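You operate a simulated robot arm through the tools that you are given. There is no shell and no other tool. Be economical: measure what you need, move in short steps, check, and stop when the job is done.

You are at the controls of a simulated robot arm. One attempt, no reset.

JOB
Put the blue pack on the desk fifty-six away on the bench twenty-nine. Put the yellow tag on the silver plate on the desk fifty-six. Take the grey mug and leave it on the shelf under desk fifty-six. Put the silver nut from the desk fifty-nine on the white table. Put the silver block labelled "span" from the desk fifty-nine on the teal block there. Push the bottom red drawer shut. Lift the lid of the yellow bin open. Any order will do. Set down upright: grey mug.

It is judged by the outcome, as a careful person would: the job done as asked, and still so three seconds after it is handed in. It fails if anything else is knocked over, pushed out of place, dropped, spilled or broken. A push-on lid holds only when it is set on centred and level and pressed home; a screw cap is set on level and turned clockwise until tight.

ROBOT AND FRAMES
A 7-joint arm with a fingered hand on a trunk, on a base that drives. Base frame: it is fixed to the floor where the robot stands at the start and does not move with it; the origin is under the middle of the robot, x ahead of it, y to its left, z up; the surface under the hand at the start is at about z = 760. Units: mm, rad, N and s.
Its first joint turns from -2.897 to 2.897 rad. Places, roughly: bench twenty-nine [-1200, -900, 800]; blue pack [500, 0, 750]; bottom red drawer [500, -1700, 400]; grey mug (12x8x10 cm) [800, 100, 800]; lid of the yellow bin [200, 400, 500]; shelf under desk fifty-six [1200, 600, 300]; silver block [2250, -1000, 750]; silver nut (3x3x2 cm) [2200, -1100, 800]; silver plate [750, 250, 750]; teal block (7x7x2 cm) [2200, -1400, 800]; white table (25x58 cm) [2000, -220, 720]; yellow tag [750, 0, 750]. Payload 4 kg.
The TCP is the grasp point between the finger pads, 30 mm short of the fingertips. In the tool frame z runs along the fingers and y along their closing line. Largest opening 104 mm; the body of the gripper starts 35 mm behind the TCP. The gripper is a hand of 4 fingers: y runs from the thumb to the fingers, the wrist lies at [-15, -113, -190] in the tool frame.
Orientation is that of the tool frame in the base frame, as [roll, pitch, yaw] about the fixed x, y, z axes, in that order (R = Rz(yaw) Ry(pitch) Rx(roll)). With the fingers straight down and the wrist toward the robot, the tool's x, y and z point along [0, 1, 0], [1, 0, 0] and [0, 0, -1] of the base frame.

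CONTROLS
- The arm moves only by the tool drive_tool. Its argument "plan" is a list of rows, each a list of 6 numbers: the turn, a rotation vector about the tool's x, y, z in rad, then the shift along the tool's x, y, z in mm. In form: [[rx, ry, rz, tx, ty, tz], ...]. A call has 1 to 10 rows; each row shifts and turns the commanded pose from where the row before left it, along the tool's axes as they then stand. Each row takes 0.2 s and may step no farther than 50 mm and 0.15 rad from the row before; otherwise, the whole call is refused. Where a pose cannot be reached the arm comes as near as it can. A force on the tool above 40 N (or 10 N above the force at the start of the call, whichever is more), or a blocked arm, ends the call early, and 0.2 s more pass. In this call time passes only in rows, and 0.2 s behind the last. The reply holds the time, the measured pose of the TCP, the force on the tool along the base axes, the opening and the grip force, in the units named above and with some noise, with the torque about the TCP (base axes, N m) and any sound that the robot's microphone picked up, and new pictures: "views" is both (left out), scene, wrist or none.
- Cameras (640 x 400 px; columns grow to the right, rows downward): "scene" is now at [268.8, 159.3, 1186.7]; the picture's right is [-0.83, -0.56, 0.00], its down [-0.52, 0.77, -0.36] and it looks along [0.20, -0.30, -0.93] (base axes); focal length 214 px, centre (320, 200). "wrist" rides on the gripper at [61, -92, -130] in the tool frame; the picture's right is [-0.81, 0.28, -0.52], its down [-0.53, -0.71, 0.46] and it looks along [-0.24, 0.64, 0.72] (tool axes); focal length 275 px, centre (320, 200). There is no depth. A picture from a camera that has moved, and an enlarged one, comes with that camera's place and axes in the base frame and with its lens. The place of the scene camera against the robot may be out by one fixed shift of up to 12 mm in any direction.
- steer(legs): drives the robot by 1 to 6 legs, each [ahead, left, turn to the left] in mm, mm and rad, along the robot's own axes; the way and the turn of a leg run together, so that a leg with both is an arc; at most 1500 mm and 3.142 rad a leg. The arm and the cameras ride along, it lands a little off, and it stops where it bumps. It gives what a move gives, and a new picture of the scene camera.
- move_fingers(index, middle, ring, thumb_bend, thumb_turn): sets how far each is bent, from 0 (flat) to 1 (curled in); at 0.3 the hand is open as for a grip, at 0.7 the pads meet at the TCP. One left out holds its place. A second passes; each finger stops where it meets its share of the squeeze, and holds until it gets a number again. It is the only way to open and close the hand. It gives what a move gives, with no picture; readings hold the bend of each and the force on the fingers (four entries, about 0 where the hand has none), thumb and palm. thumb_turn goes from beside the hand (0) to across from the fingers (1), as for a grip.
- aim_head(pan, tilt): turns the head with the scene camera to pan (to the left, within 2.496 rad either way) and tilt (down, from -0.506 to 1.204), counted from straight ahead of the robot. It gives what a move gives, and a new picture of the scene camera.
- zoom(camera, box): a new picture of the part [left, top, right, bottom] of that camera's present view, enlarged. The clock stands still meanwhile.
- sign_off(): hands the job in; it is judged then, once.

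Go step by step. Nothing tells you exact positions but the pictures and the camera data: compare them with the known pose of the tool, close in by small moves and look again before you grip or let go. The budget is 186 turns and 260 pictures, counting those below and the enlarged ones. Unless the task says otherwise, let go and move clear before handing in, and close with one line.

The tools are called after ">>>" by a JSON object that holds its "op" and its "data". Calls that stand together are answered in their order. drive_tool: Moves the arm, as the interface text tells. Its arguments: {"type":"object","properties":{"plan":{"type":"array","items":{"type":"array","items":{"type":"number"}}},"views":{"type":"string","enum":["both","scene","wrist","none"]}},"required":["plan"]} The other tools are called the same way: move_fingers (index, middle, ring, thumb_bend, thumb_turn) moves the fingers one by one; steer (legs) drives the base; aim_head (pan, tilt) turns the head that bears the scene camera; zoom (camera, box) takes an enlarged picture of a part of a camera's view; sign_off () hands the job in.

At the start:

```text
time: 0.0
eef_pos: [595.2, 433.3, 1020.9]
tcp_rot: [3.141, 0.0, 1.57]
contact_force: [-0.3, 0.3, 0.2]
moment: [0.0, 0.01, -0.01]
grip_width: 103.3
gripper_force: 0.1
shape: jaw
bend: [0.3, 0.3, 0.3, 0.3, 0.98]
finger forces: [0.0, 0.1, 0.1, 0.1, 0.0, 0.0]
robot x, y, heading: [-0.3, -0.1, -0.001]
head pan, tilt: [-0.979, 1.201]
```

scene: 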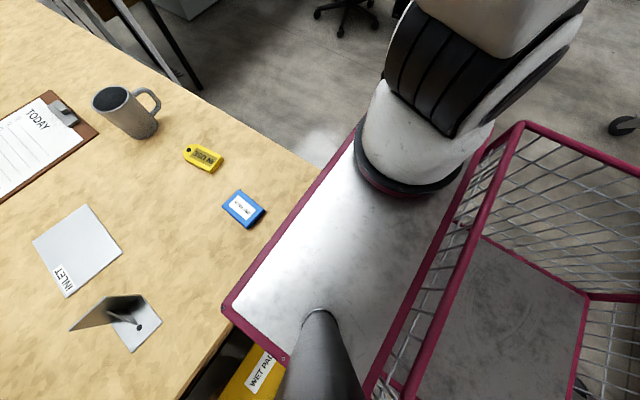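
wrist: 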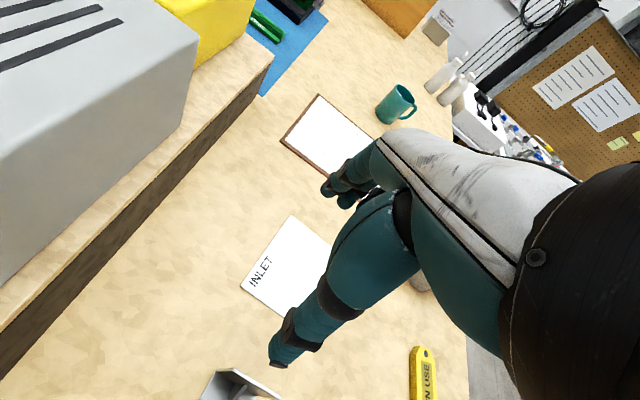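

The desk with the pack, tag, mug and plate is in front of me. I'll look around first to map the rest.

>>> {"op": "aim_head", "data": {"pan": 0, "tilt": 0.6}}

>>> {"op": "aim_head", "data": {"pan": 1.0, "tilt": 0.9}}

>>> {"op": "aim_head", "data": {"pan": -0.9, "tilt": 0.3}}

>>> {"op": "aim_head", "data": {"pan": -2.3, "tilt": 0.4}}

```text
time: 1.2
eef_pos: [594.9, 434.9, 1020.3]
tcp_rot: [3.141, 0.0, 1.572]
contact_force: [0.8, 0.1, -0.1]
moment: [-0.02, 0.0, -0.03]
grip_width: 103.7
gripper_force: 0.1
shape: jaw
bend: [0.3, 0.3, 0.3, 0.3, 0.98]
finger forces: [0.0, 0.1, 0.0, 0.1, 0.1, 0.0]
robot x, y, heading: [0.0, -1.2, 0.002]
head pan, tilt: [0.0, 0.6]
camera scene: at [326.0, 205.7, 1231.2], right [0.0, -1.0, 0.0], down [-0.57, 0.0, -0.82], along [0.82, 0.0, -0.57], focal length 214 px, centre (320, 200)
```

scene: 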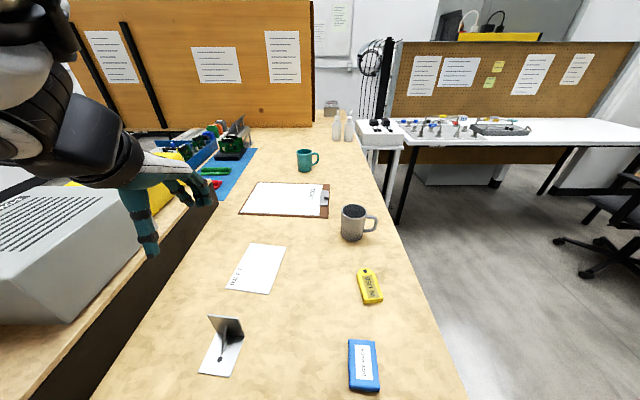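

```text
time: 2.5
eef_pos: [595.0, 435.0, 1020.6]
tcp_rot: [-3.141, 0.0, 1.571]
contact_force: [-0.6, -0.5, -1.0]
moment: [0.01, -0.03, 0.02]
grip_width: 103.5
gripper_force: 0.0
shape: jaw
bend: [0.3, 0.3, 0.3, 0.3, 0.98]
finger forces: [0.0, 0.1, 0.1, 0.0, 0.0, 0.1]
robot x, y, heading: [-0.1, 0.6, 0.001]
head pan, tilt: [1.0, 0.901]
camera scene: at [278.5, 269.3, 1206.5], right [0.84, -0.54, 0.0], down [-0.42, -0.66, -0.62], along [0.34, 0.52, -0.78], focal length 214 px, centre (320, 200)
```

scene: 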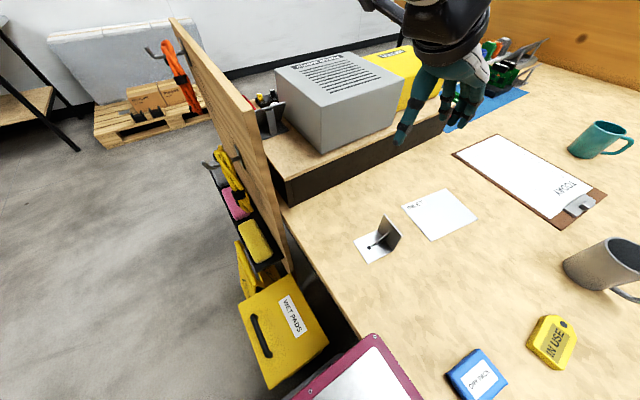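

```text
time: 4.4
eef_pos: [594.8, 433.0, 1020.2]
tcp_rot: [3.14, -0.001, 1.572]
contact_force: [0.2, 0.5, -0.5]
moment: [-0.02, 0.01, 0.0]
grip_width: 103.7
gripper_force: 0.1
shape: jaw
bend: [0.3, 0.3, 0.3, 0.3, 0.98]
finger forces: [0.0, 0.1, 0.0, 0.0, 0.0, 0.0]
robot x, y, heading: [-2.1, 0.9, 0.0]
head pan, tilt: [-0.901, 0.3]
camera scene: at [295.7, 132.6, 1258.7], right [-0.78, -0.62, 0.0], down [-0.18, 0.23, -0.96], along [0.59, -0.75, -0.3], focal length 214 px, centre (320, 200)
```

scene: 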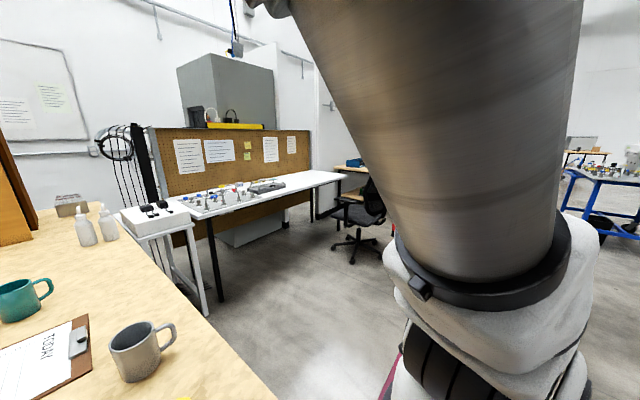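

```text
time: 5.9
eef_pos: [595.7, 433.4, 1020.2]
tcp_rot: [3.14, 0.001, 1.571]
contact_force: [-0.3, 0.1, -0.2]
moment: [-0.01, 0.03, 0.0]
grip_width: 103.8
gripper_force: 0.0
shape: jaw
bend: [0.3, 0.3, 0.3, 0.3, 0.98]
finger forces: [0.0, 0.1, 0.1, 0.0, 0.1, 0.1]
robot x, y, heading: [-0.2, -2.7, 0.003]
head pan, tilt: [-2.3, 0.4]
camera scene: at [175.9, 136.6, 1249.5], right [-0.75, 0.67, 0.0], down [0.26, 0.29, -0.92], along [-0.61, -0.69, -0.39], focal length 214 px, centre (320, 200)
```

scene: 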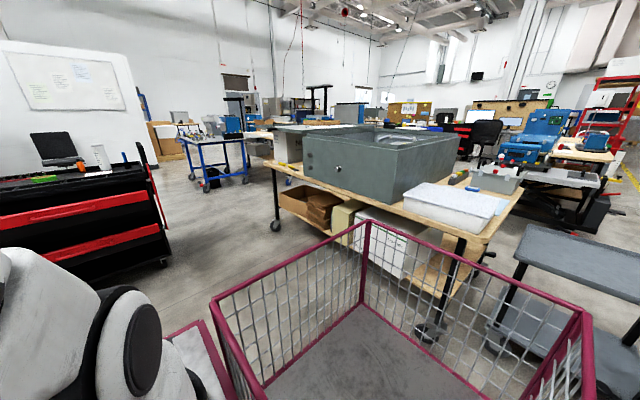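

I have the overall layout; now I'll look down at the robot's own body to learn its footprint and where the arm sits.

>>> {"op": "aim_head", "data": {"pan": -1.7, "tilt": 0.9}}

>>> {"op": "aim_head", "data": {"pan": -1.2, "tilt": -0.3}}

>>> {"op": "aim_head", "data": {"pan": 2.4, "tilt": 0.7}}

```text
time: 6.9
eef_pos: [595.3, 434.3, 1020.8]
tcp_rot: [3.14, 0.0, 1.571]
contact_force: [-0.1, -0.2, -0.2]
moment: [-0.01, -0.03, 0.01]
grip_width: 103.5
gripper_force: 0.1
shape: jaw
bend: [0.3, 0.3, 0.3, 0.3, 0.98]
finger forces: [0.0, 0.0, 0.0, 0.0, 0.0, 0.1]
robot x, y, heading: [3.2, 0.6, -0.004]
head pan, tilt: [-1.7, 0.901]
camera scene: at [227.8, 130.8, 1206.5], right [-0.99, 0.13, 0.0], down [0.1, 0.78, -0.62], along [-0.08, -0.62, -0.78], focal length 214 px, centre (320, 200)
```

scene: 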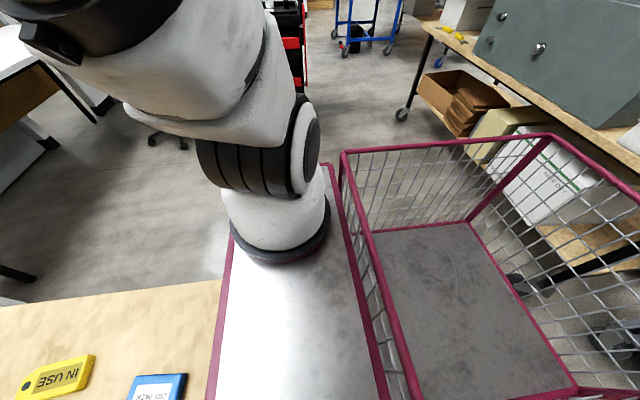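

```text
time: 8.3
eef_pos: [594.7, 432.9, 1020.4]
tcp_rot: [-3.141, 0.001, 1.57]
contact_force: [-0.5, -0.3, -0.1]
moment: [0.05, 0.0, -0.02]
grip_width: 103.7
gripper_force: 0.0
shape: jaw
bend: [0.3, 0.3, 0.3, 0.3, 0.98]
finger forces: [0.1, 0.1, 0.0, 0.0, 0.0, 0.1]
robot x, y, heading: [-0.7, 0.7, 0.0]
head pan, tilt: [-1.201, -0.3]
camera scene: at [266.0, 132.4, 1311.9], right [-0.93, -0.36, 0.0], down [0.11, -0.28, -0.96], along [0.35, -0.89, 0.29], focal length 214 px, centre (320, 200)
```

scene: 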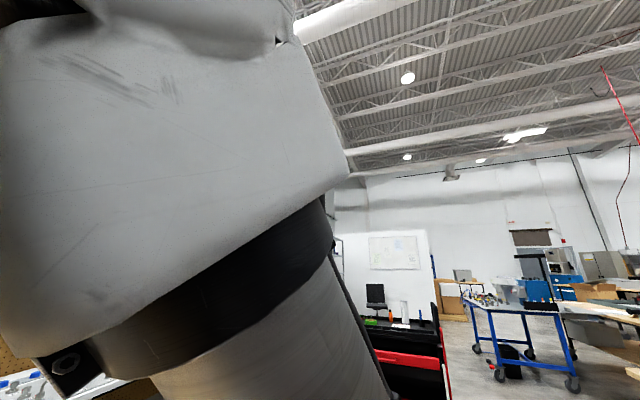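

```text
time: 11.3
eef_pos: [597.4, 431.8, 1020.9]
tcp_rot: [3.141, 0.001, 1.567]
contact_force: [-0.1, -0.2, -0.1]
moment: [-0.01, 0.0, -0.02]
grip_width: 103.7
gripper_force: 0.1
shape: jaw
bend: [0.3, 0.3, 0.3, 0.3, 0.98]
finger forces: [0.0, 0.1, 0.1, 0.0, 0.1, 0.0]
robot x, y, heading: [0.6, -1.1, -0.007]
head pan, tilt: [2.4, 0.7]
camera scene: at [322.8, 180.7, 1290.5], right [-0.28, -0.96, 0.0], down [0.04, -0.01, -1.0], along [0.96, -0.28, 0.04], focal length 214 px, centre (320, 200)
```

scene: 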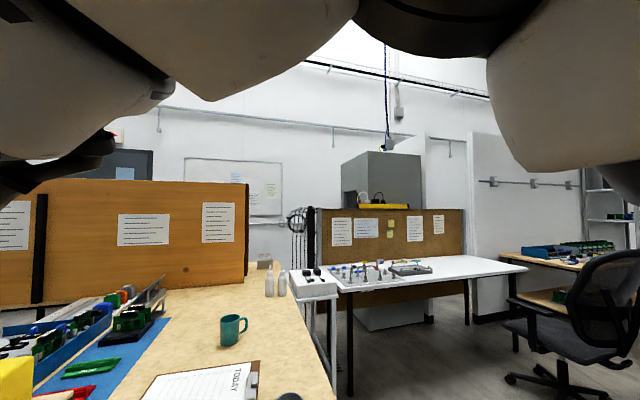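

The robot is a cart (x about -430 to 360, y ±270) with the arm at its front. The tag is near [640, 88], the plate near [690, 370] and the pack near [485, 128]. I'll centre the arm, then back up to bring them into reach.

>>> {"op": "drive_tool", "data": {"plan": [[0, 0, 0, -49, 0, 0], [0, 0, 0, -49, 0, 0], [0, 0, 0, -49, 0, 0], [0, 0, 0, -49, 0, 0], [0, 0, 0, -49, 0, 0], [0, 0, 0, -49, 0, 0], [0, 0, 0, -49, 0, 0]], "views": "none"}}

>>> {"op": "steer", "data": {"legs": [[-150, 0, 0]]}}

>>> {"op": "aim_head", "data": {"pan": 0.0, "tilt": 0.8}}

```text
time: 12.9
eef_pos: [593.6, 93.8, 1023.2]
tcp_rot: [-3.14, 0.0, 1.573]
contact_force: [0.8, 0.0, 0.2]
moment: [-0.04, 0.01, 0.02]
grip_width: 103.7
gripper_force: 0.1
shape: jaw
bend: [0.3, 0.3, 0.3, 0.3, 0.98]
finger forces: [0.1, 0.0, 0.0, 0.1, 0.0, 0.0]
robot x, y, heading: [0.2, 2.1, 0.001]
head pan, tilt: [2.4, 0.7]
```

```text
time: 14.3
eef_pos: [442.5, 92.8, 1023.1]
tcp_rot: [3.141, 0.0, 1.569]
contact_force: [-1.6, -0.9, 0.4]
moment: [0.04, 0.0, -0.01]
grip_width: 103.8
gripper_force: 0.1
shape: jaw
bend: [0.3, 0.3, 0.3, 0.3, 0.98]
finger forces: [0.0, 0.0, 0.0, 0.0, 0.1, 0.1]
robot x, y, heading: [-149.0, 2.0, -0.003]
head pan, tilt: [2.4, 0.7]
camera scene: at [24.7, 262.8, 1222.7], right [0.68, 0.74, 0.0], down [0.47, -0.44, -0.77], along [-0.56, 0.52, -0.64], focal length 214 px, centre (320, 200)
```

scene: 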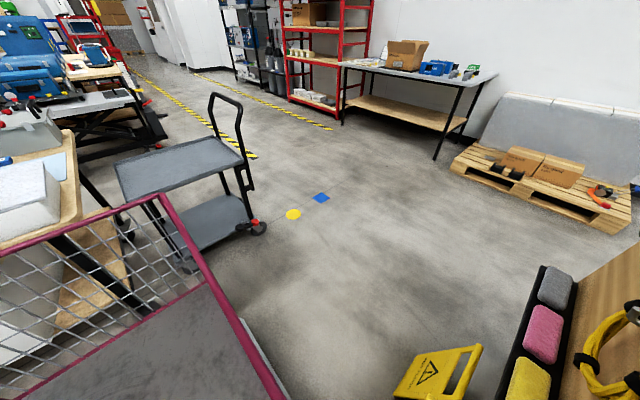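

```text
time: 16.5
eef_pos: [441.4, 94.8, 1023.2]
tcp_rot: [3.141, -0.001, 1.571]
contact_force: [0.6, -1.2, 0.0]
moment: [0.02, -0.02, 0.0]
grip_width: 103.5
gripper_force: 0.1
shape: jaw
bend: [0.3, 0.3, 0.3, 0.3, 0.98]
finger forces: [0.1, 0.1, 0.0, 0.0, 0.1, 0.1]
robot x, y, heading: [-154.5, 5.5, 0.005]
head pan, tilt: [0.0, 0.799]
camera scene: at [167.8, 205.1, 1214.4], right [0.0, -1.0, 0.0], down [-0.72, 0.0, -0.7], along [0.7, 0.0, -0.72], focal length 214 px, centre (320, 200)
```

scene: 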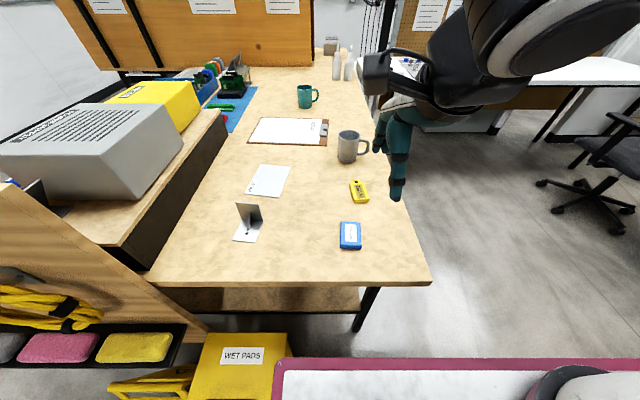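

The desk is fully in view now. I'll zoom in on the tag, plate and pack, then on the bin and the space under the desk.

>>> {"op": "zoom", "data": {"camera": "scene", "box": [220, 120, 440, 260]}}

>>> {"op": "zoom", "data": {"camera": "scene", "box": [120, 270, 420, 400]}}

```text
2.86 times, centred on (330, 190) of scene
camera zoom: at [167.8, 205.1, 1214.4], right [0.0, -1.0, 0.0], down [-0.72, 0.0, -0.7], along [0.7, 0.0, -0.72], focal length 613 px, centre (291, 229)
```

zoom: 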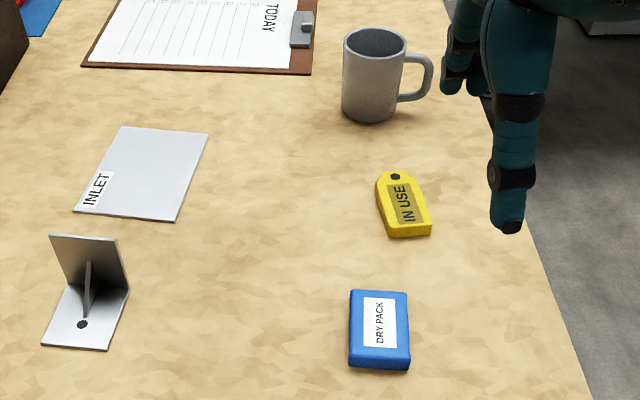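

```text
2.13 times, centred on (270, 335) of scene
camera zoom: at [167.8, 205.1, 1214.4], right [0.0, -1.0, 0.0], down [-0.72, 0.0, -0.7], along [0.7, 0.0, -0.72], focal length 458 px, centre (427, -88)
```

zoom: 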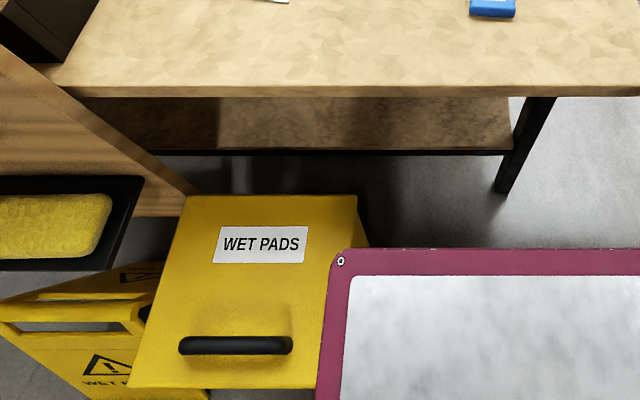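

The tag lies along x at about [645, 88], 40 mm wide. I'll go above it and turn the hand 90° so it closes across the width.

>>> {"op": "drive_tool", "data": {"plan": [[0, 0, 0, -1, 41, 0], [0, 0, 0, -1, 41, 0], [0, 0, 0, -1, 41, 0], [0, 0, 0, -2, 41, 0], [0, 0, 0, -2, 40, 0], [0, 0, -0.15, 0, 0, 0], [0, 0, -0.15, 0, 0, 0], [0, 0, -0.15, 0, 0, 0], [0, 0, -0.15, 0, 0, 0], [0, 0, -0.15, 0, 0, 0]], "views": "none"}}

>>> {"op": "drive_tool", "data": {"plan": [[0, 0, -0.15, 0, 0, 0], [0, 0, -0.15, 0, 0, 0], [0, 0, -0.15, 0, 0, 0], [0, 0, -0.15, 0, 0, 0], [0, 0, -0.15, 0, 0, 0], [0, 0, -0.07, 0, 0, 0], [0, 0, 0, 0, 0, 45], [0, 0, 0, 0, 0, 45], [0, 0, 0, 0, 0, 40]]}}

```text
time: 18.7
eef_pos: [647.2, 87.2, 1023.7]
tcp_rot: [3.139, 0.002, 2.32]
contact_force: [0.4, 0.1, -0.1]
moment: [-0.03, -0.03, 0.01]
grip_width: 103.7
gripper_force: 0.0
shape: jaw
bend: [0.3, 0.3, 0.3, 0.3, 0.98]
finger forces: [0.0, 0.0, 0.1, 0.1, 0.0, 0.0]
robot x, y, heading: [-150.0, 1.8, -0.006]
head pan, tilt: [0.0, 0.799]
```

```text
time: 20.7
eef_pos: [646.8, 85.9, 892.7]
tcp_rot: [-3.141, 0.0, 3.137]
contact_force: [-0.5, -1.1, -0.6]
moment: [-0.02, -0.01, 0.0]
grip_width: 103.8
gripper_force: 0.1
shape: jaw
bend: [0.3, 0.3, 0.3, 0.3, 0.98]
finger forces: [0.0, 0.0, 0.0, 0.0, 0.1, 0.1]
robot x, y, heading: [-149.5, 2.6, 0.003]
head pan, tilt: [0.0, 0.799]
camera scene: at [167.7, 205.0, 1214.4], right [0.0, -1.0, 0.0], down [-0.72, 0.0, -0.7], along [0.7, 0.0, -0.72], focal length 214 px, centre (320, 200)
camera wrist: at [585.0, -6.0, 1022.8], right [0.81, 0.27, 0.52], down [0.53, -0.71, -0.46], along [0.25, 0.64, -0.72], focal length 275 px, centre (320, 200)
```

scene: 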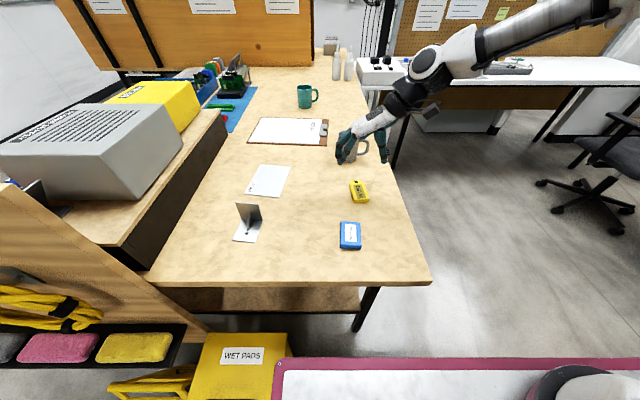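
wrist: 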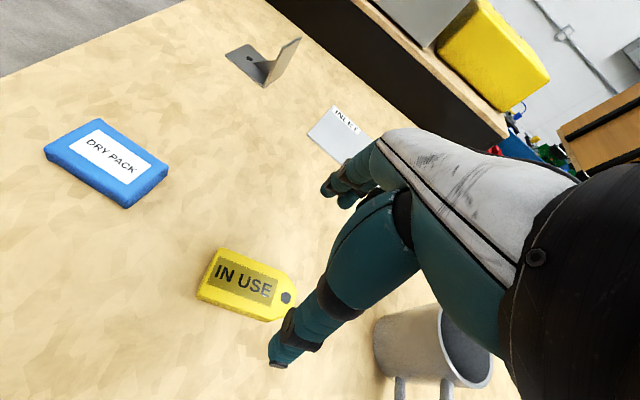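

By the wrist camera the tag is at about [640, 83], yawed about 0.2 rad. I'll align to it and go down.

>>> {"op": "drive_tool", "data": {"plan": [[0, 0, 0, 7, -2, 0], [0, 0, -0.1, 0, 0, 0], [0, 0, -0.1, 0, 0, 0], [0, 0, 0, 0, 0, 45], [0, 0, 0, 0, 0, 30]]}}

```text
time: 21.9
eef_pos: [640.5, 83.8, 817.3]
tcp_rot: [3.141, 0.001, -2.944]
contact_force: [-0.2, -0.4, 0.5]
moment: [-0.01, 0.01, 0.0]
grip_width: 103.6
gripper_force: 0.1
shape: jaw
bend: [0.3, 0.3, 0.3, 0.3, 0.98]
finger forces: [0.0, 0.1, 0.1, 0.1, 0.1, 0.0]
robot x, y, heading: [-152.1, -2.0, -0.001]
head pan, tilt: [0.0, 0.799]
camera scene: at [167.8, 205.0, 1214.4], right [0.0, -1.0, 0.0], down [-0.72, 0.0, -0.7], along [0.7, 0.0, -0.72], focal length 214 px, centre (320, 200)
camera wrist: at [597.9, -18.6, 947.0], right [0.74, 0.43, 0.52], down [0.66, -0.6, -0.46], along [0.11, 0.68, -0.72], focal length 275 px, centre (320, 200)
```

scene: 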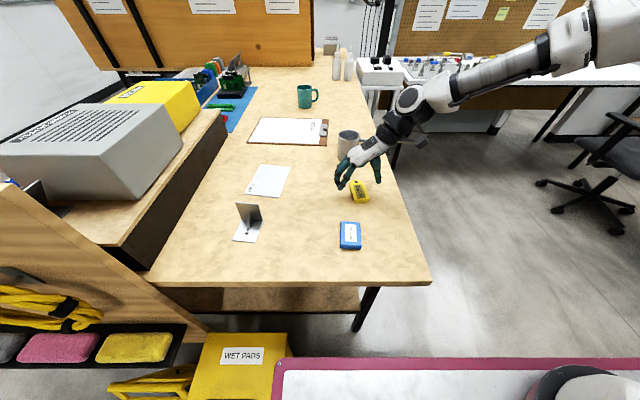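
wrist: 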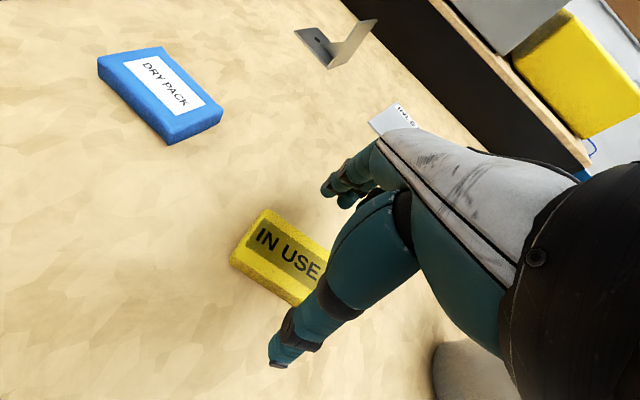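

Alignment looks right. I'll lower to the desk and close.

>>> {"op": "drive_tool", "data": {"plan": [[0, 0, 0, 0, 0, 15], [0, 0, 0, 0, 0, 9]], "views": "none"}}

>>> {"op": "move_fingers", "data": {"index": 0.65, "middle": 0.65, "ring": 0.65, "thumb_bend": 0.65}}

```text
time: 22.5
eef_pos: [641.6, 84.1, 793.6]
tcp_rot: [-3.14, 0.0, -2.944]
contact_force: [0.3, -0.7, 0.1]
moment: [0.0, 0.02, -0.02]
grip_width: 104.1
gripper_force: 0.1
shape: jaw
bend: [0.3, 0.3, 0.3, 0.3, 0.98]
finger forces: [0.0, 0.1, 0.0, 0.0, 0.0, 0.0]
robot x, y, heading: [-151.1, 1.2, -0.004]
head pan, tilt: [0.0, 0.799]
```

```text
time: 23.5
eef_pos: [641.7, 84.8, 793.5]
tcp_rot: [3.14, 0.002, -2.946]
contact_force: [0.2, 7.2, 17.3]
moment: [0.56, -0.01, 0.05]
grip_width: 41.6
gripper_force: 19.4
shape: fingers
bend: [0.56, 0.58, 0.62, 0.54, 0.96]
finger forces: [6.6, 18.4, 2.8, 0.1, 11.2, 0.0]
robot x, y, heading: [-151.6, -0.6, -0.001]
head pan, tilt: [0.0, 0.799]
```

The hand holds something 41.6 mm wide, which is the tag. I'll lift and check.

>>> {"op": "drive_tool", "data": {"plan": [[0, 0, 0, 0, 0, -20], [0, 0, 0, 0, 0, -30], [0, 0, 0, 0, 0, -40]]}}

```text
time: 24.3
eef_pos: [638.9, 84.3, 883.1]
tcp_rot: [-3.14, 0.0, -2.946]
contact_force: [0.5, 0.8, -0.7]
moment: [0.0, -0.02, 0.01]
grip_width: 41.6
gripper_force: 12.2
shape: fingers
bend: [0.57, 0.6, 0.62, 0.54, 0.95]
finger forces: [5.7, 4.6, 2.0, 0.1, 12.2, 0.1]
robot x, y, heading: [-150.3, 1.0, -0.0]
head pan, tilt: [0.0, 0.799]
camera scene: at [168.0, 205.0, 1214.4], right [0.0, -1.0, 0.0], down [-0.72, 0.0, -0.7], along [0.7, 0.0, -0.72], focal length 214 px, centre (320, 200)
camera wrist: at [598.8, -18.0, 1013.1], right [0.74, 0.43, 0.52], down [0.66, -0.6, -0.46], along [0.11, 0.68, -0.72], focal length 275 px, centre (320, 200)
```

scene: 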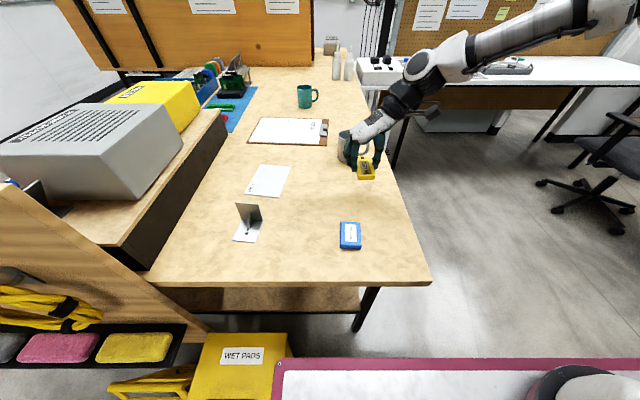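
wrist: 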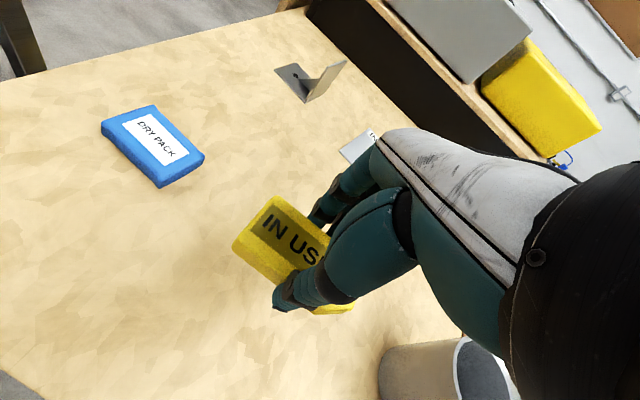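

The tag is held level. I'll carry it over the plate, near [692, 364].

>>> {"op": "drive_tool", "data": {"plan": [[0, 0, 0, -15.3, 37.8, 0], [0, 0, 0, -15.3, 37.8, 0], [0, 0, 0, -15.3, 37.8, 0], [0, 0, 0, -15.3, 37.8, 0], [0, 0, 0, -15.3, 37.8, 0], [0, 0, 0, -15.3, 37.8, 0], [0, 0, 0, -15.3, 37.8, 0], [0, 0, 0, 0, 0, 40]]}}

>>> {"op": "zoom", "data": {"camera": "scene", "box": [200, 120, 360, 220]}}

```text
time: 26.1
eef_pos: [694.7, 367.3, 846.2]
tcp_rot: [-3.141, 0.0, -2.944]
contact_force: [0.6, 1.1, 0.1]
moment: [0.01, -0.02, -0.02]
grip_width: 41.7
gripper_force: 11.8
shape: fingers
bend: [0.57, 0.6, 0.62, 0.54, 0.95]
finger forces: [5.8, 4.4, 2.0, 0.0, 12.2, 0.2]
robot x, y, heading: [-148.5, -1.0, 0.0]
head pan, tilt: [0.0, 0.799]
camera scene: at [167.7, 205.2, 1214.4], right [0.0, -1.0, 0.0], down [-0.72, 0.0, -0.7], along [0.7, 0.0, -0.72], focal length 214 px, centre (320, 200)
camera wrist: at [651.2, 265.3, 976.1], right [0.74, 0.43, 0.52], down [0.66, -0.6, -0.46], along [0.11, 0.68, -0.72], focal length 275 px, centre (320, 200)
```

scene: 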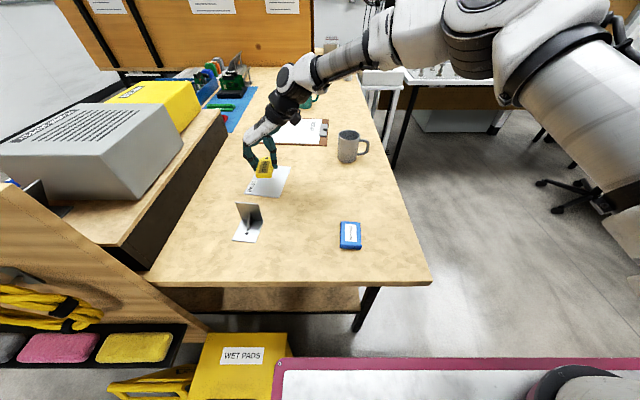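
wrist: 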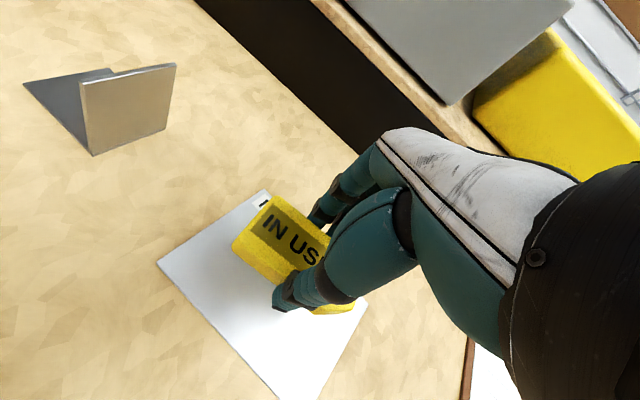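

```text
4.00 times, centred on (280, 170) of scene
camera zoom: at [167.7, 205.2, 1214.4], right [0.0, -1.0, 0.0], down [-0.72, 0.0, -0.7], along [0.7, 0.0, -0.72], focal length 858 px, centre (480, 320)
```

zoom: 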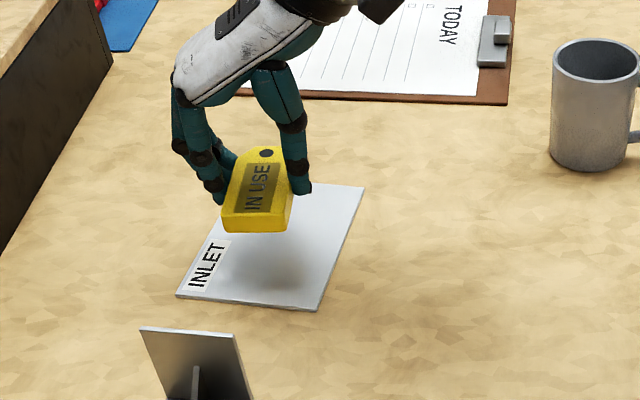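

The tag is centred over the plate. I'll lower it and release.

>>> {"op": "drive_tool", "data": {"plan": [[0, 0, 0, 0, 0, 30], [0, 0, 0, 0, 0, 12], [0, 0, 0, 0, 0, 6]], "views": "scene"}}

>>> {"op": "zoom", "data": {"camera": "scene", "box": [200, 120, 360, 220]}}

```text
time: 26.9
eef_pos: [693.8, 366.2, 798.1]
tcp_rot: [3.14, 0.001, -2.945]
contact_force: [-0.8, 0.1, 7.6]
moment: [0.14, 0.0, 0.02]
grip_width: 41.7
gripper_force: 16.3
shape: fingers
bend: [0.57, 0.6, 0.63, 0.54, 0.95]
finger forces: [5.7, 11.5, 1.8, 0.0, 12.6, 0.0]
robot x, y, heading: [-148.2, -2.0, -0.004]
head pan, tilt: [0.0, 0.799]
camera scene: at [167.6, 205.1, 1214.5], right [0.0, -1.0, 0.0], down [-0.72, 0.0, -0.7], along [0.7, 0.0, -0.72], focal length 214 px, centre (320, 200)
```

scene: 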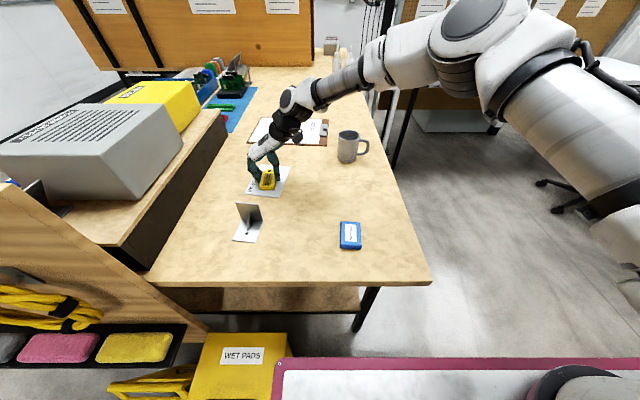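

```text
4.00 times, centred on (280, 170) of scene
camera zoom: at [167.6, 205.1, 1214.5], right [0.0, -1.0, 0.0], down [-0.72, 0.0, -0.7], along [0.7, 0.0, -0.72], focal length 858 px, centre (480, 320)
```

zoom: 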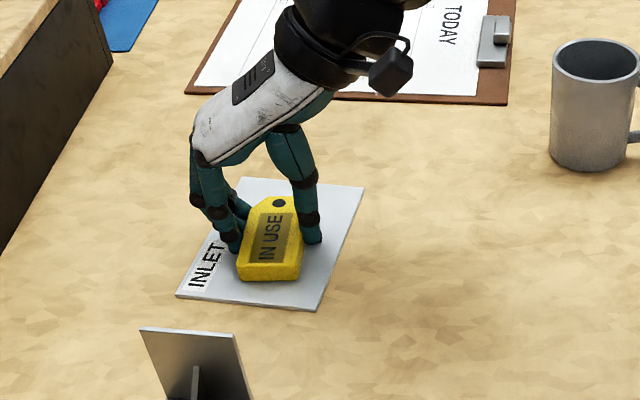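

The tag is touching down in the middle of the plate. I'll release, rise, and go on to the mug.

>>> {"op": "move_fingers", "data": {"index": 0.3, "middle": 0.3, "ring": 0.3, "thumb_bend": 0.3}}

>>> {"op": "drive_tool", "data": {"plan": [[0, 0, 0, 0, 0, -30], [0, 0, 0, 0, 0, -40], [0, 0, 0, 0, 0, -50], [0, 0, 0, 0, 0, -50]]}}

>>> {"op": "zoom", "data": {"camera": "scene", "box": [200, 100, 400, 240]}}

```text
time: 27.9
eef_pos: [692.6, 365.0, 796.6]
tcp_rot: [3.141, 0.0, -2.948]
contact_force: [-0.8, 0.3, 0.2]
moment: [0.01, 0.02, -0.04]
grip_width: 102.7
gripper_force: 0.0
shape: fingers
bend: [0.3, 0.3, 0.3, 0.3, 0.97]
finger forces: [0.1, 0.0, 0.0, 0.1, 0.0, 0.0]
robot x, y, heading: [-148.6, -1.3, -0.001]
head pan, tilt: [0.0, 0.799]
```

```text
time: 28.9
eef_pos: [694.3, 366.4, 967.6]
tcp_rot: [-3.141, -0.003, -2.945]
contact_force: [0.4, -1.0, -0.6]
moment: [0.04, 0.04, -0.01]
grip_width: 102.7
gripper_force: 0.1
shape: fingers
bend: [0.3, 0.3, 0.3, 0.3, 0.97]
finger forces: [0.0, 0.1, 0.0, 0.1, 0.1, 0.1]
robot x, y, heading: [-148.9, 0.9, -0.002]
head pan, tilt: [0.0, 0.799]
camera scene: at [168.2, 205.2, 1214.3], right [0.0, -1.0, 0.0], down [-0.72, 0.0, -0.7], along [0.7, 0.0, -0.72], focal length 214 px, centre (320, 200)
camera wrist: at [652.3, 264.0, 1097.8], right [0.74, 0.43, 0.52], down [0.66, -0.6, -0.46], along [0.11, 0.68, -0.72], focal length 275 px, centre (320, 200)
```

scene: 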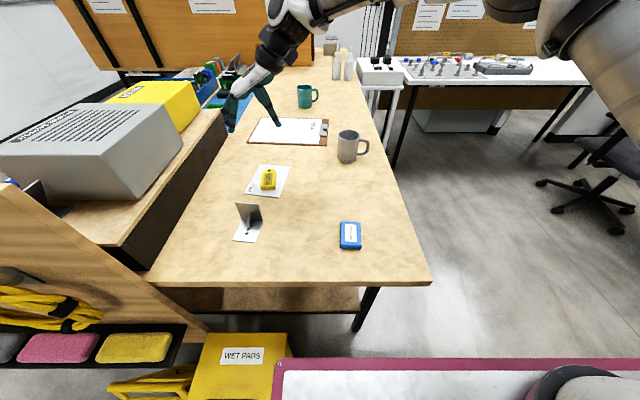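
wrist: 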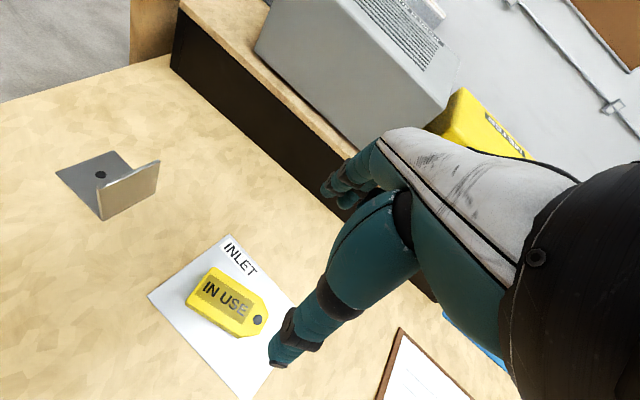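

```text
2.86 times, centred on (300, 170) of scene
camera zoom: at [168.2, 205.2, 1214.3], right [0.0, -1.0, 0.0], down [-0.72, 0.0, -0.7], along [0.7, 0.0, -0.72], focal length 613 px, centre (377, 286)
```

zoom: 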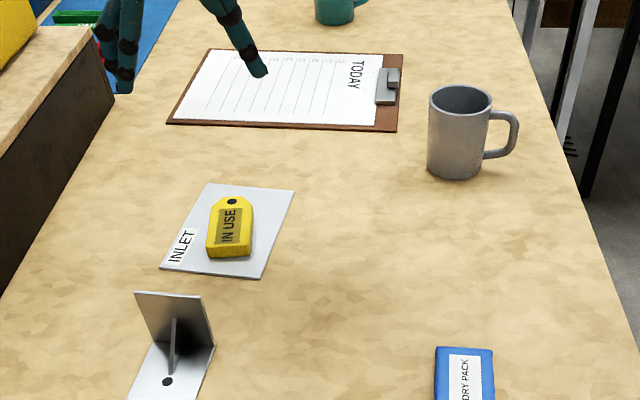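

The tag is on the plate. Next is the mug at about [804, 103], handle toward -y. I'll grip it from above closing along x and turn it 90° for a later side grip.

>>> {"op": "drive_tool", "data": {"plan": [[0, 0, 0, -9.4, -46.6, 0], [0, 0, 0, -9.4, -46.6, 0], [0, 0, 0, -9.4, -46.6, 0], [0, 0, 0, -9.4, -46.6, 0], [0, 0, 0, -9.4, -46.6, 0], [0, 0, 0, -9.4, -46.6, 0], [0, 0, 0.15, 0, 0, 0], [0, 0, 0.15, 0, 0, 0], [0, 0, 0.15, 0, 0, 0], [0, 0, 0.15, 0, 0, 0]], "views": "none"}}

>>> {"op": "drive_tool", "data": {"plan": [[0, 0, 0.146, 0, 0, 0], [0, 0, 0.146, 0, 0, 0], [0, 0, 0.146, 0, 0, 0], [0, 0, 0.146, 0, 0, 0], [0, 0, 0.146, 0, 0, 0], [0, 0, 0.146, 0, 0, 0], [0, 0, 0.146, 0, 0, 0], [0, 0, 0.146, 0, 0, 0]]}}

```text
time: 31.1
eef_pos: [803.6, 101.6, 966.1]
tcp_rot: [3.141, -0.002, 2.735]
contact_force: [0.6, 0.0, -1.0]
moment: [0.04, -0.02, -0.01]
grip_width: 102.8
gripper_force: 0.1
shape: fingers
bend: [0.3, 0.3, 0.3, 0.3, 0.97]
finger forces: [0.0, 0.0, 0.0, 0.0, 0.0, 0.1]
robot x, y, heading: [-149.7, -2.2, -0.001]
head pan, tilt: [0.0, 0.799]
```

```text
time: 32.9
eef_pos: [803.5, 100.4, 966.4]
tcp_rot: [3.141, -0.002, 1.568]
contact_force: [0.4, -0.7, 0.5]
moment: [0.03, 0.02, 0.03]
grip_width: 103.3
gripper_force: 0.0
shape: fingers
bend: [0.3, 0.3, 0.3, 0.3, 0.97]
finger forces: [0.0, 0.0, 0.0, 0.1, 0.0, 0.0]
robot x, y, heading: [-149.6, 0.4, -0.009]
head pan, tilt: [0.0, 0.799]
camera scene: at [168.0, 204.7, 1214.4], right [0.0, -1.0, 0.0], down [-0.72, 0.0, -0.7], along [0.7, 0.0, -0.72], focal length 214 px, centre (320, 200)
camera wrist: at [712.0, 161.7, 1096.0], right [0.27, -0.81, 0.52], down [-0.71, -0.53, -0.46], along [0.64, -0.25, -0.72], focal length 275 px, centre (320, 200)
```

scene: 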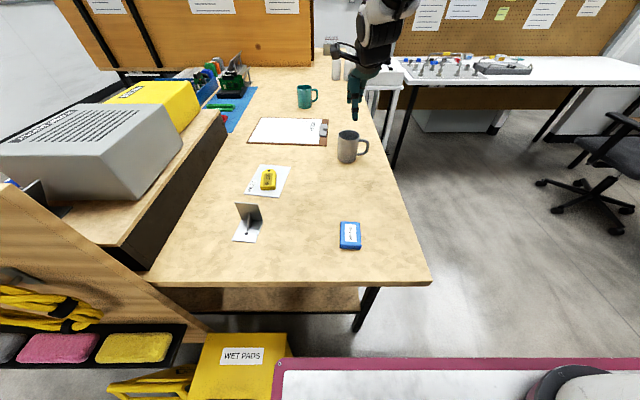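
wrist: 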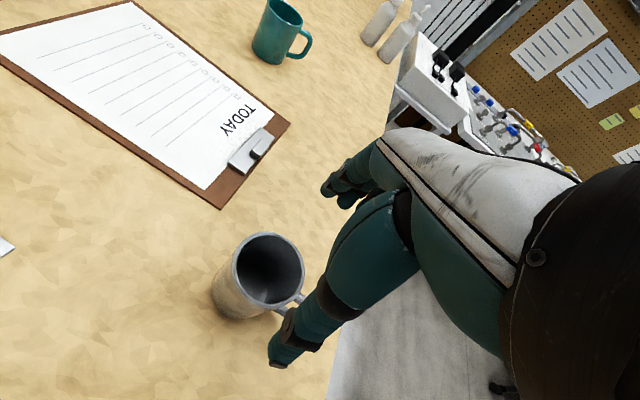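

The mug's rim centre is near [815, 102] and it is empty. I'll shift and descend around it.

>>> {"op": "drive_tool", "data": {"plan": [[0, 0, 0, 1, 12, 0], [0, 0, 0, 0, 0, 45], [0, 0, 0, 0, 0, 25]]}}

>>> {"op": "zoom", "data": {"camera": "scene", "box": [290, 90, 430, 180]}}

```text
time: 33.7
eef_pos: [816.2, 103.6, 895.8]
tcp_rot: [3.141, -0.001, 1.567]
contact_force: [-0.1, 0.2, 0.5]
moment: [-0.02, 0.0, 0.0]
grip_width: 103.0
gripper_force: 0.2
shape: fingers
bend: [0.3, 0.3, 0.3, 0.3, 0.97]
finger forces: [0.1, 0.0, 0.0, 0.1, 0.0, 0.1]
robot x, y, heading: [-152.3, 0.4, -0.004]
head pan, tilt: [0.0, 0.799]
camera scene: at [167.7, 205.1, 1214.4], right [0.0, -1.0, 0.0], down [-0.72, 0.0, -0.7], along [0.7, 0.0, -0.72], focal length 214 px, centre (320, 200)
camera wrist: at [723.4, 165.5, 1025.1], right [0.27, -0.81, 0.52], down [-0.71, -0.53, -0.46], along [0.64, -0.24, -0.72], focal length 275 px, centre (320, 200)
```

scene: 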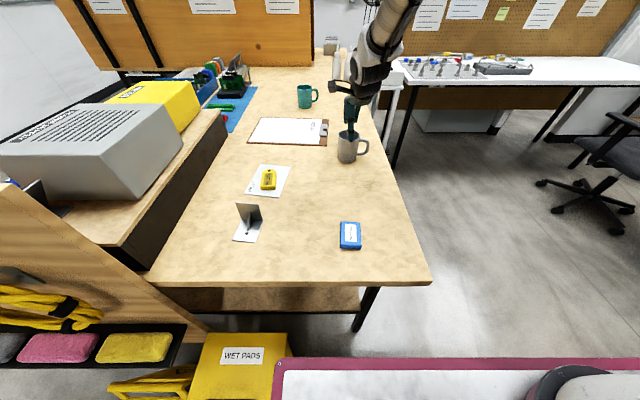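
wrist: 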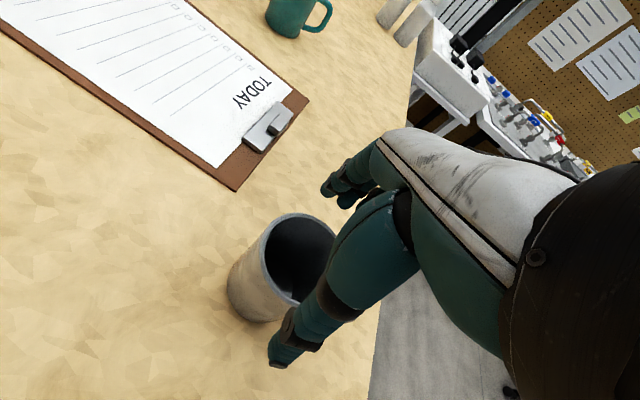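

```text
4.44 times, centred on (360, 135) of scene
camera zoom: at [167.7, 205.1, 1214.4], right [0.0, -1.0, 0.0], down [-0.72, 0.0, -0.7], along [0.7, 0.0, -0.72], focal length 953 px, centre (142, 489)
```

zoom: 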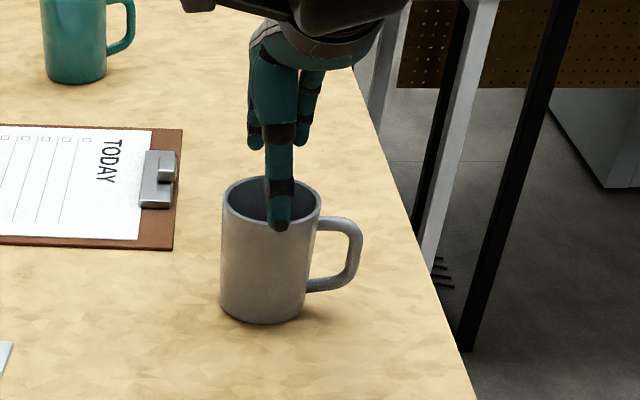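

Centred to within a few mm. I'll lower the hand around the mug and grip.

>>> {"op": "drive_tool", "data": {"plan": [[0, 0, 0, 4, 0, 10], [0, 0, 0, 0, 0, 25], [0, 0, 0, 0, 0, 25]], "views": "none"}}

>>> {"op": "zoom", "data": {"camera": "scene", "box": [290, 90, 430, 180]}}

>>> {"op": "move_fingers", "data": {"index": 0.55, "middle": 0.55, "ring": 0.55, "thumb_bend": 0.55}}

```text
time: 34.5
eef_pos: [816.3, 107.2, 837.8]
tcp_rot: [3.137, -0.002, 1.569]
contact_force: [2.5, 1.4, 8.2]
moment: [0.05, -0.29, 0.09]
grip_width: 106.0
gripper_force: 3.5
shape: fingers
bend: [0.28, 0.3, 0.3, 0.3, 0.97]
finger forces: [7.3, 0.0, 0.1, 0.0, 0.0, 0.0]
robot x, y, heading: [-151.4, 2.4, -0.0]
head pan, tilt: [0.0, 0.799]
```

```text
4.44 times, centred on (360, 135) of scene
camera zoom: at [167.6, 205.1, 1214.5], right [0.0, -1.0, 0.0], down [-0.72, 0.0, -0.7], along [0.7, 0.0, -0.72], focal length 953 px, centre (142, 489)
```

zoom: 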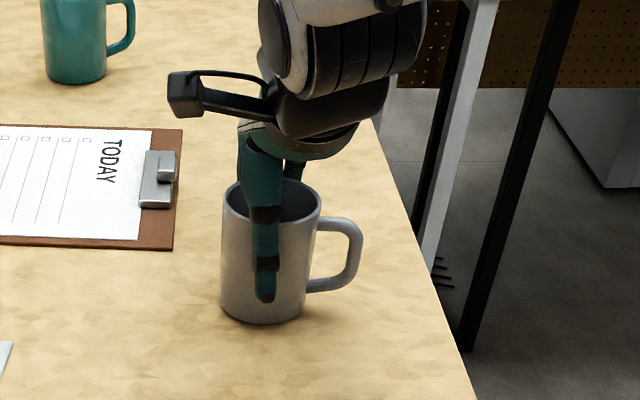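

```text
time: 35.5
eef_pos: [816.0, 108.3, 835.8]
tcp_rot: [3.139, 0.0, 1.569]
contact_force: [5.8, 0.1, 12.5]
moment: [-0.01, -0.72, 0.03]
grip_width: 68.5
gripper_force: 25.2
shape: fingers
bend: [0.43, 0.47, 0.5, 0.48, 0.96]
finger forces: [17.0, 7.2, 3.5, 0.0, 22.8, 0.1]
robot x, y, heading: [-151.8, 0.0, -0.002]
head pan, tilt: [0.0, 0.799]
```

The index finger felt something on the way down. I'll check from the wrist camera before lifting.

>>> {"op": "zoom", "data": {"camera": "wrist", "box": [200, 130, 440, 380]}}

>>> {"op": "zoom", "data": {"camera": "scene", "box": [310, 90, 400, 180]}}

```text
1.60 times, centred on (320, 255) of wrist
camera zoom: at [722.9, 168.6, 966.0], right [0.27, -0.81, 0.52], down [-0.71, -0.53, -0.46], along [0.65, -0.24, -0.72], focal length 440 px, centre (320, 112)
```

zoom: 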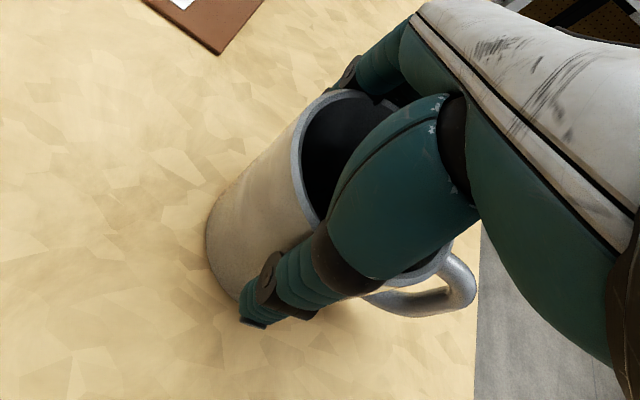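

```text
4.44 times, centred on (355, 135) of scene
camera zoom: at [167.6, 205.1, 1214.5], right [0.0, -1.0, 0.0], down [-0.72, 0.0, -0.7], along [0.7, 0.0, -0.72], focal length 953 px, centre (164, 489)
```

zoom: 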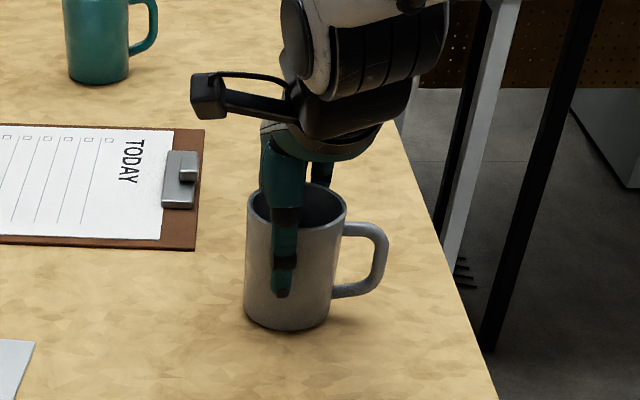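

The fingers look to be outside the rim. I'll lift slightly and check.

>>> {"op": "drive_tool", "data": {"plan": [[0, 0, 0, 0, 0, -10], [0, 0, 0, 0, 0, -15]]}}

>>> {"op": "zoom", "data": {"camera": "scene", "box": [310, 90, 400, 180]}}

```text
time: 36.1
eef_pos: [814.3, 107.5, 860.2]
tcp_rot: [-3.138, -0.001, 1.57]
contact_force: [0.8, 0.0, -3.2]
moment: [0.04, -0.01, -0.01]
grip_width: 67.9
gripper_force: 23.2
shape: fingers
bend: [0.44, 0.49, 0.52, 0.48, 0.96]
finger forces: [13.7, 5.7, 2.7, 0.0, 23.4, 0.1]
robot x, y, heading: [-150.8, -1.3, -0.007]
head pan, tilt: [0.0, 0.799]
camera scene: at [168.0, 205.2, 1214.3], right [0.0, -1.0, 0.0], down [-0.72, 0.0, -0.7], along [0.7, 0.0, -0.72], focal length 214 px, centre (320, 200)
camera wrist: at [722.7, 168.1, 991.2], right [0.27, -0.81, 0.52], down [-0.71, -0.53, -0.45], along [0.64, -0.24, -0.73], focal length 275 px, centre (320, 200)
```

scene: 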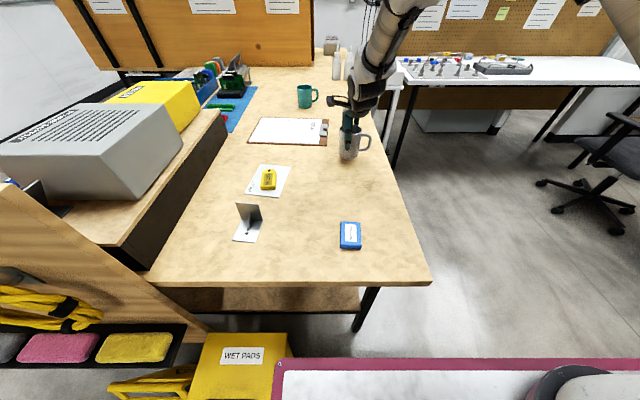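
wrist: 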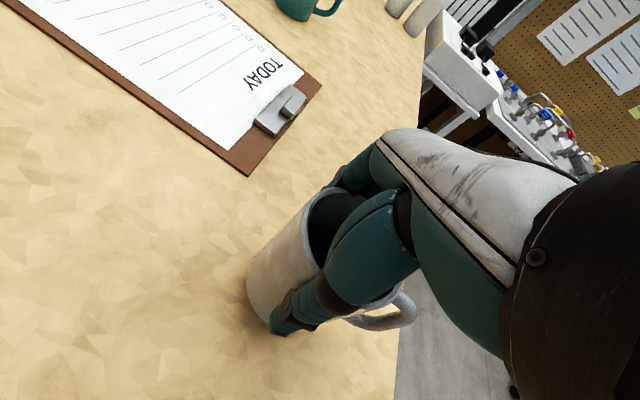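

```text
4.44 times, centred on (355, 135) of scene
camera zoom: at [168.0, 205.2, 1214.3], right [0.0, -1.0, 0.0], down [-0.72, 0.0, -0.7], along [0.7, 0.0, -0.72], focal length 953 px, centre (164, 489)
```

zoom: 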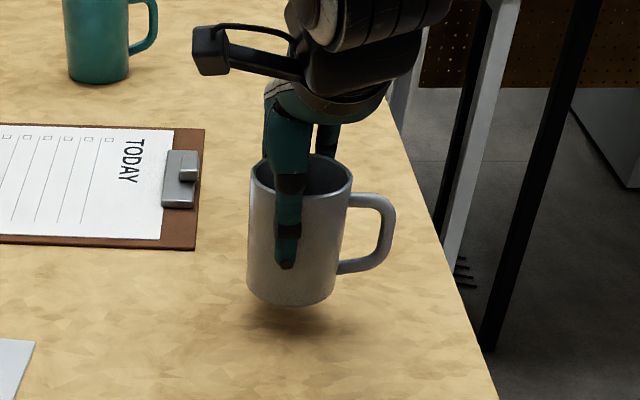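

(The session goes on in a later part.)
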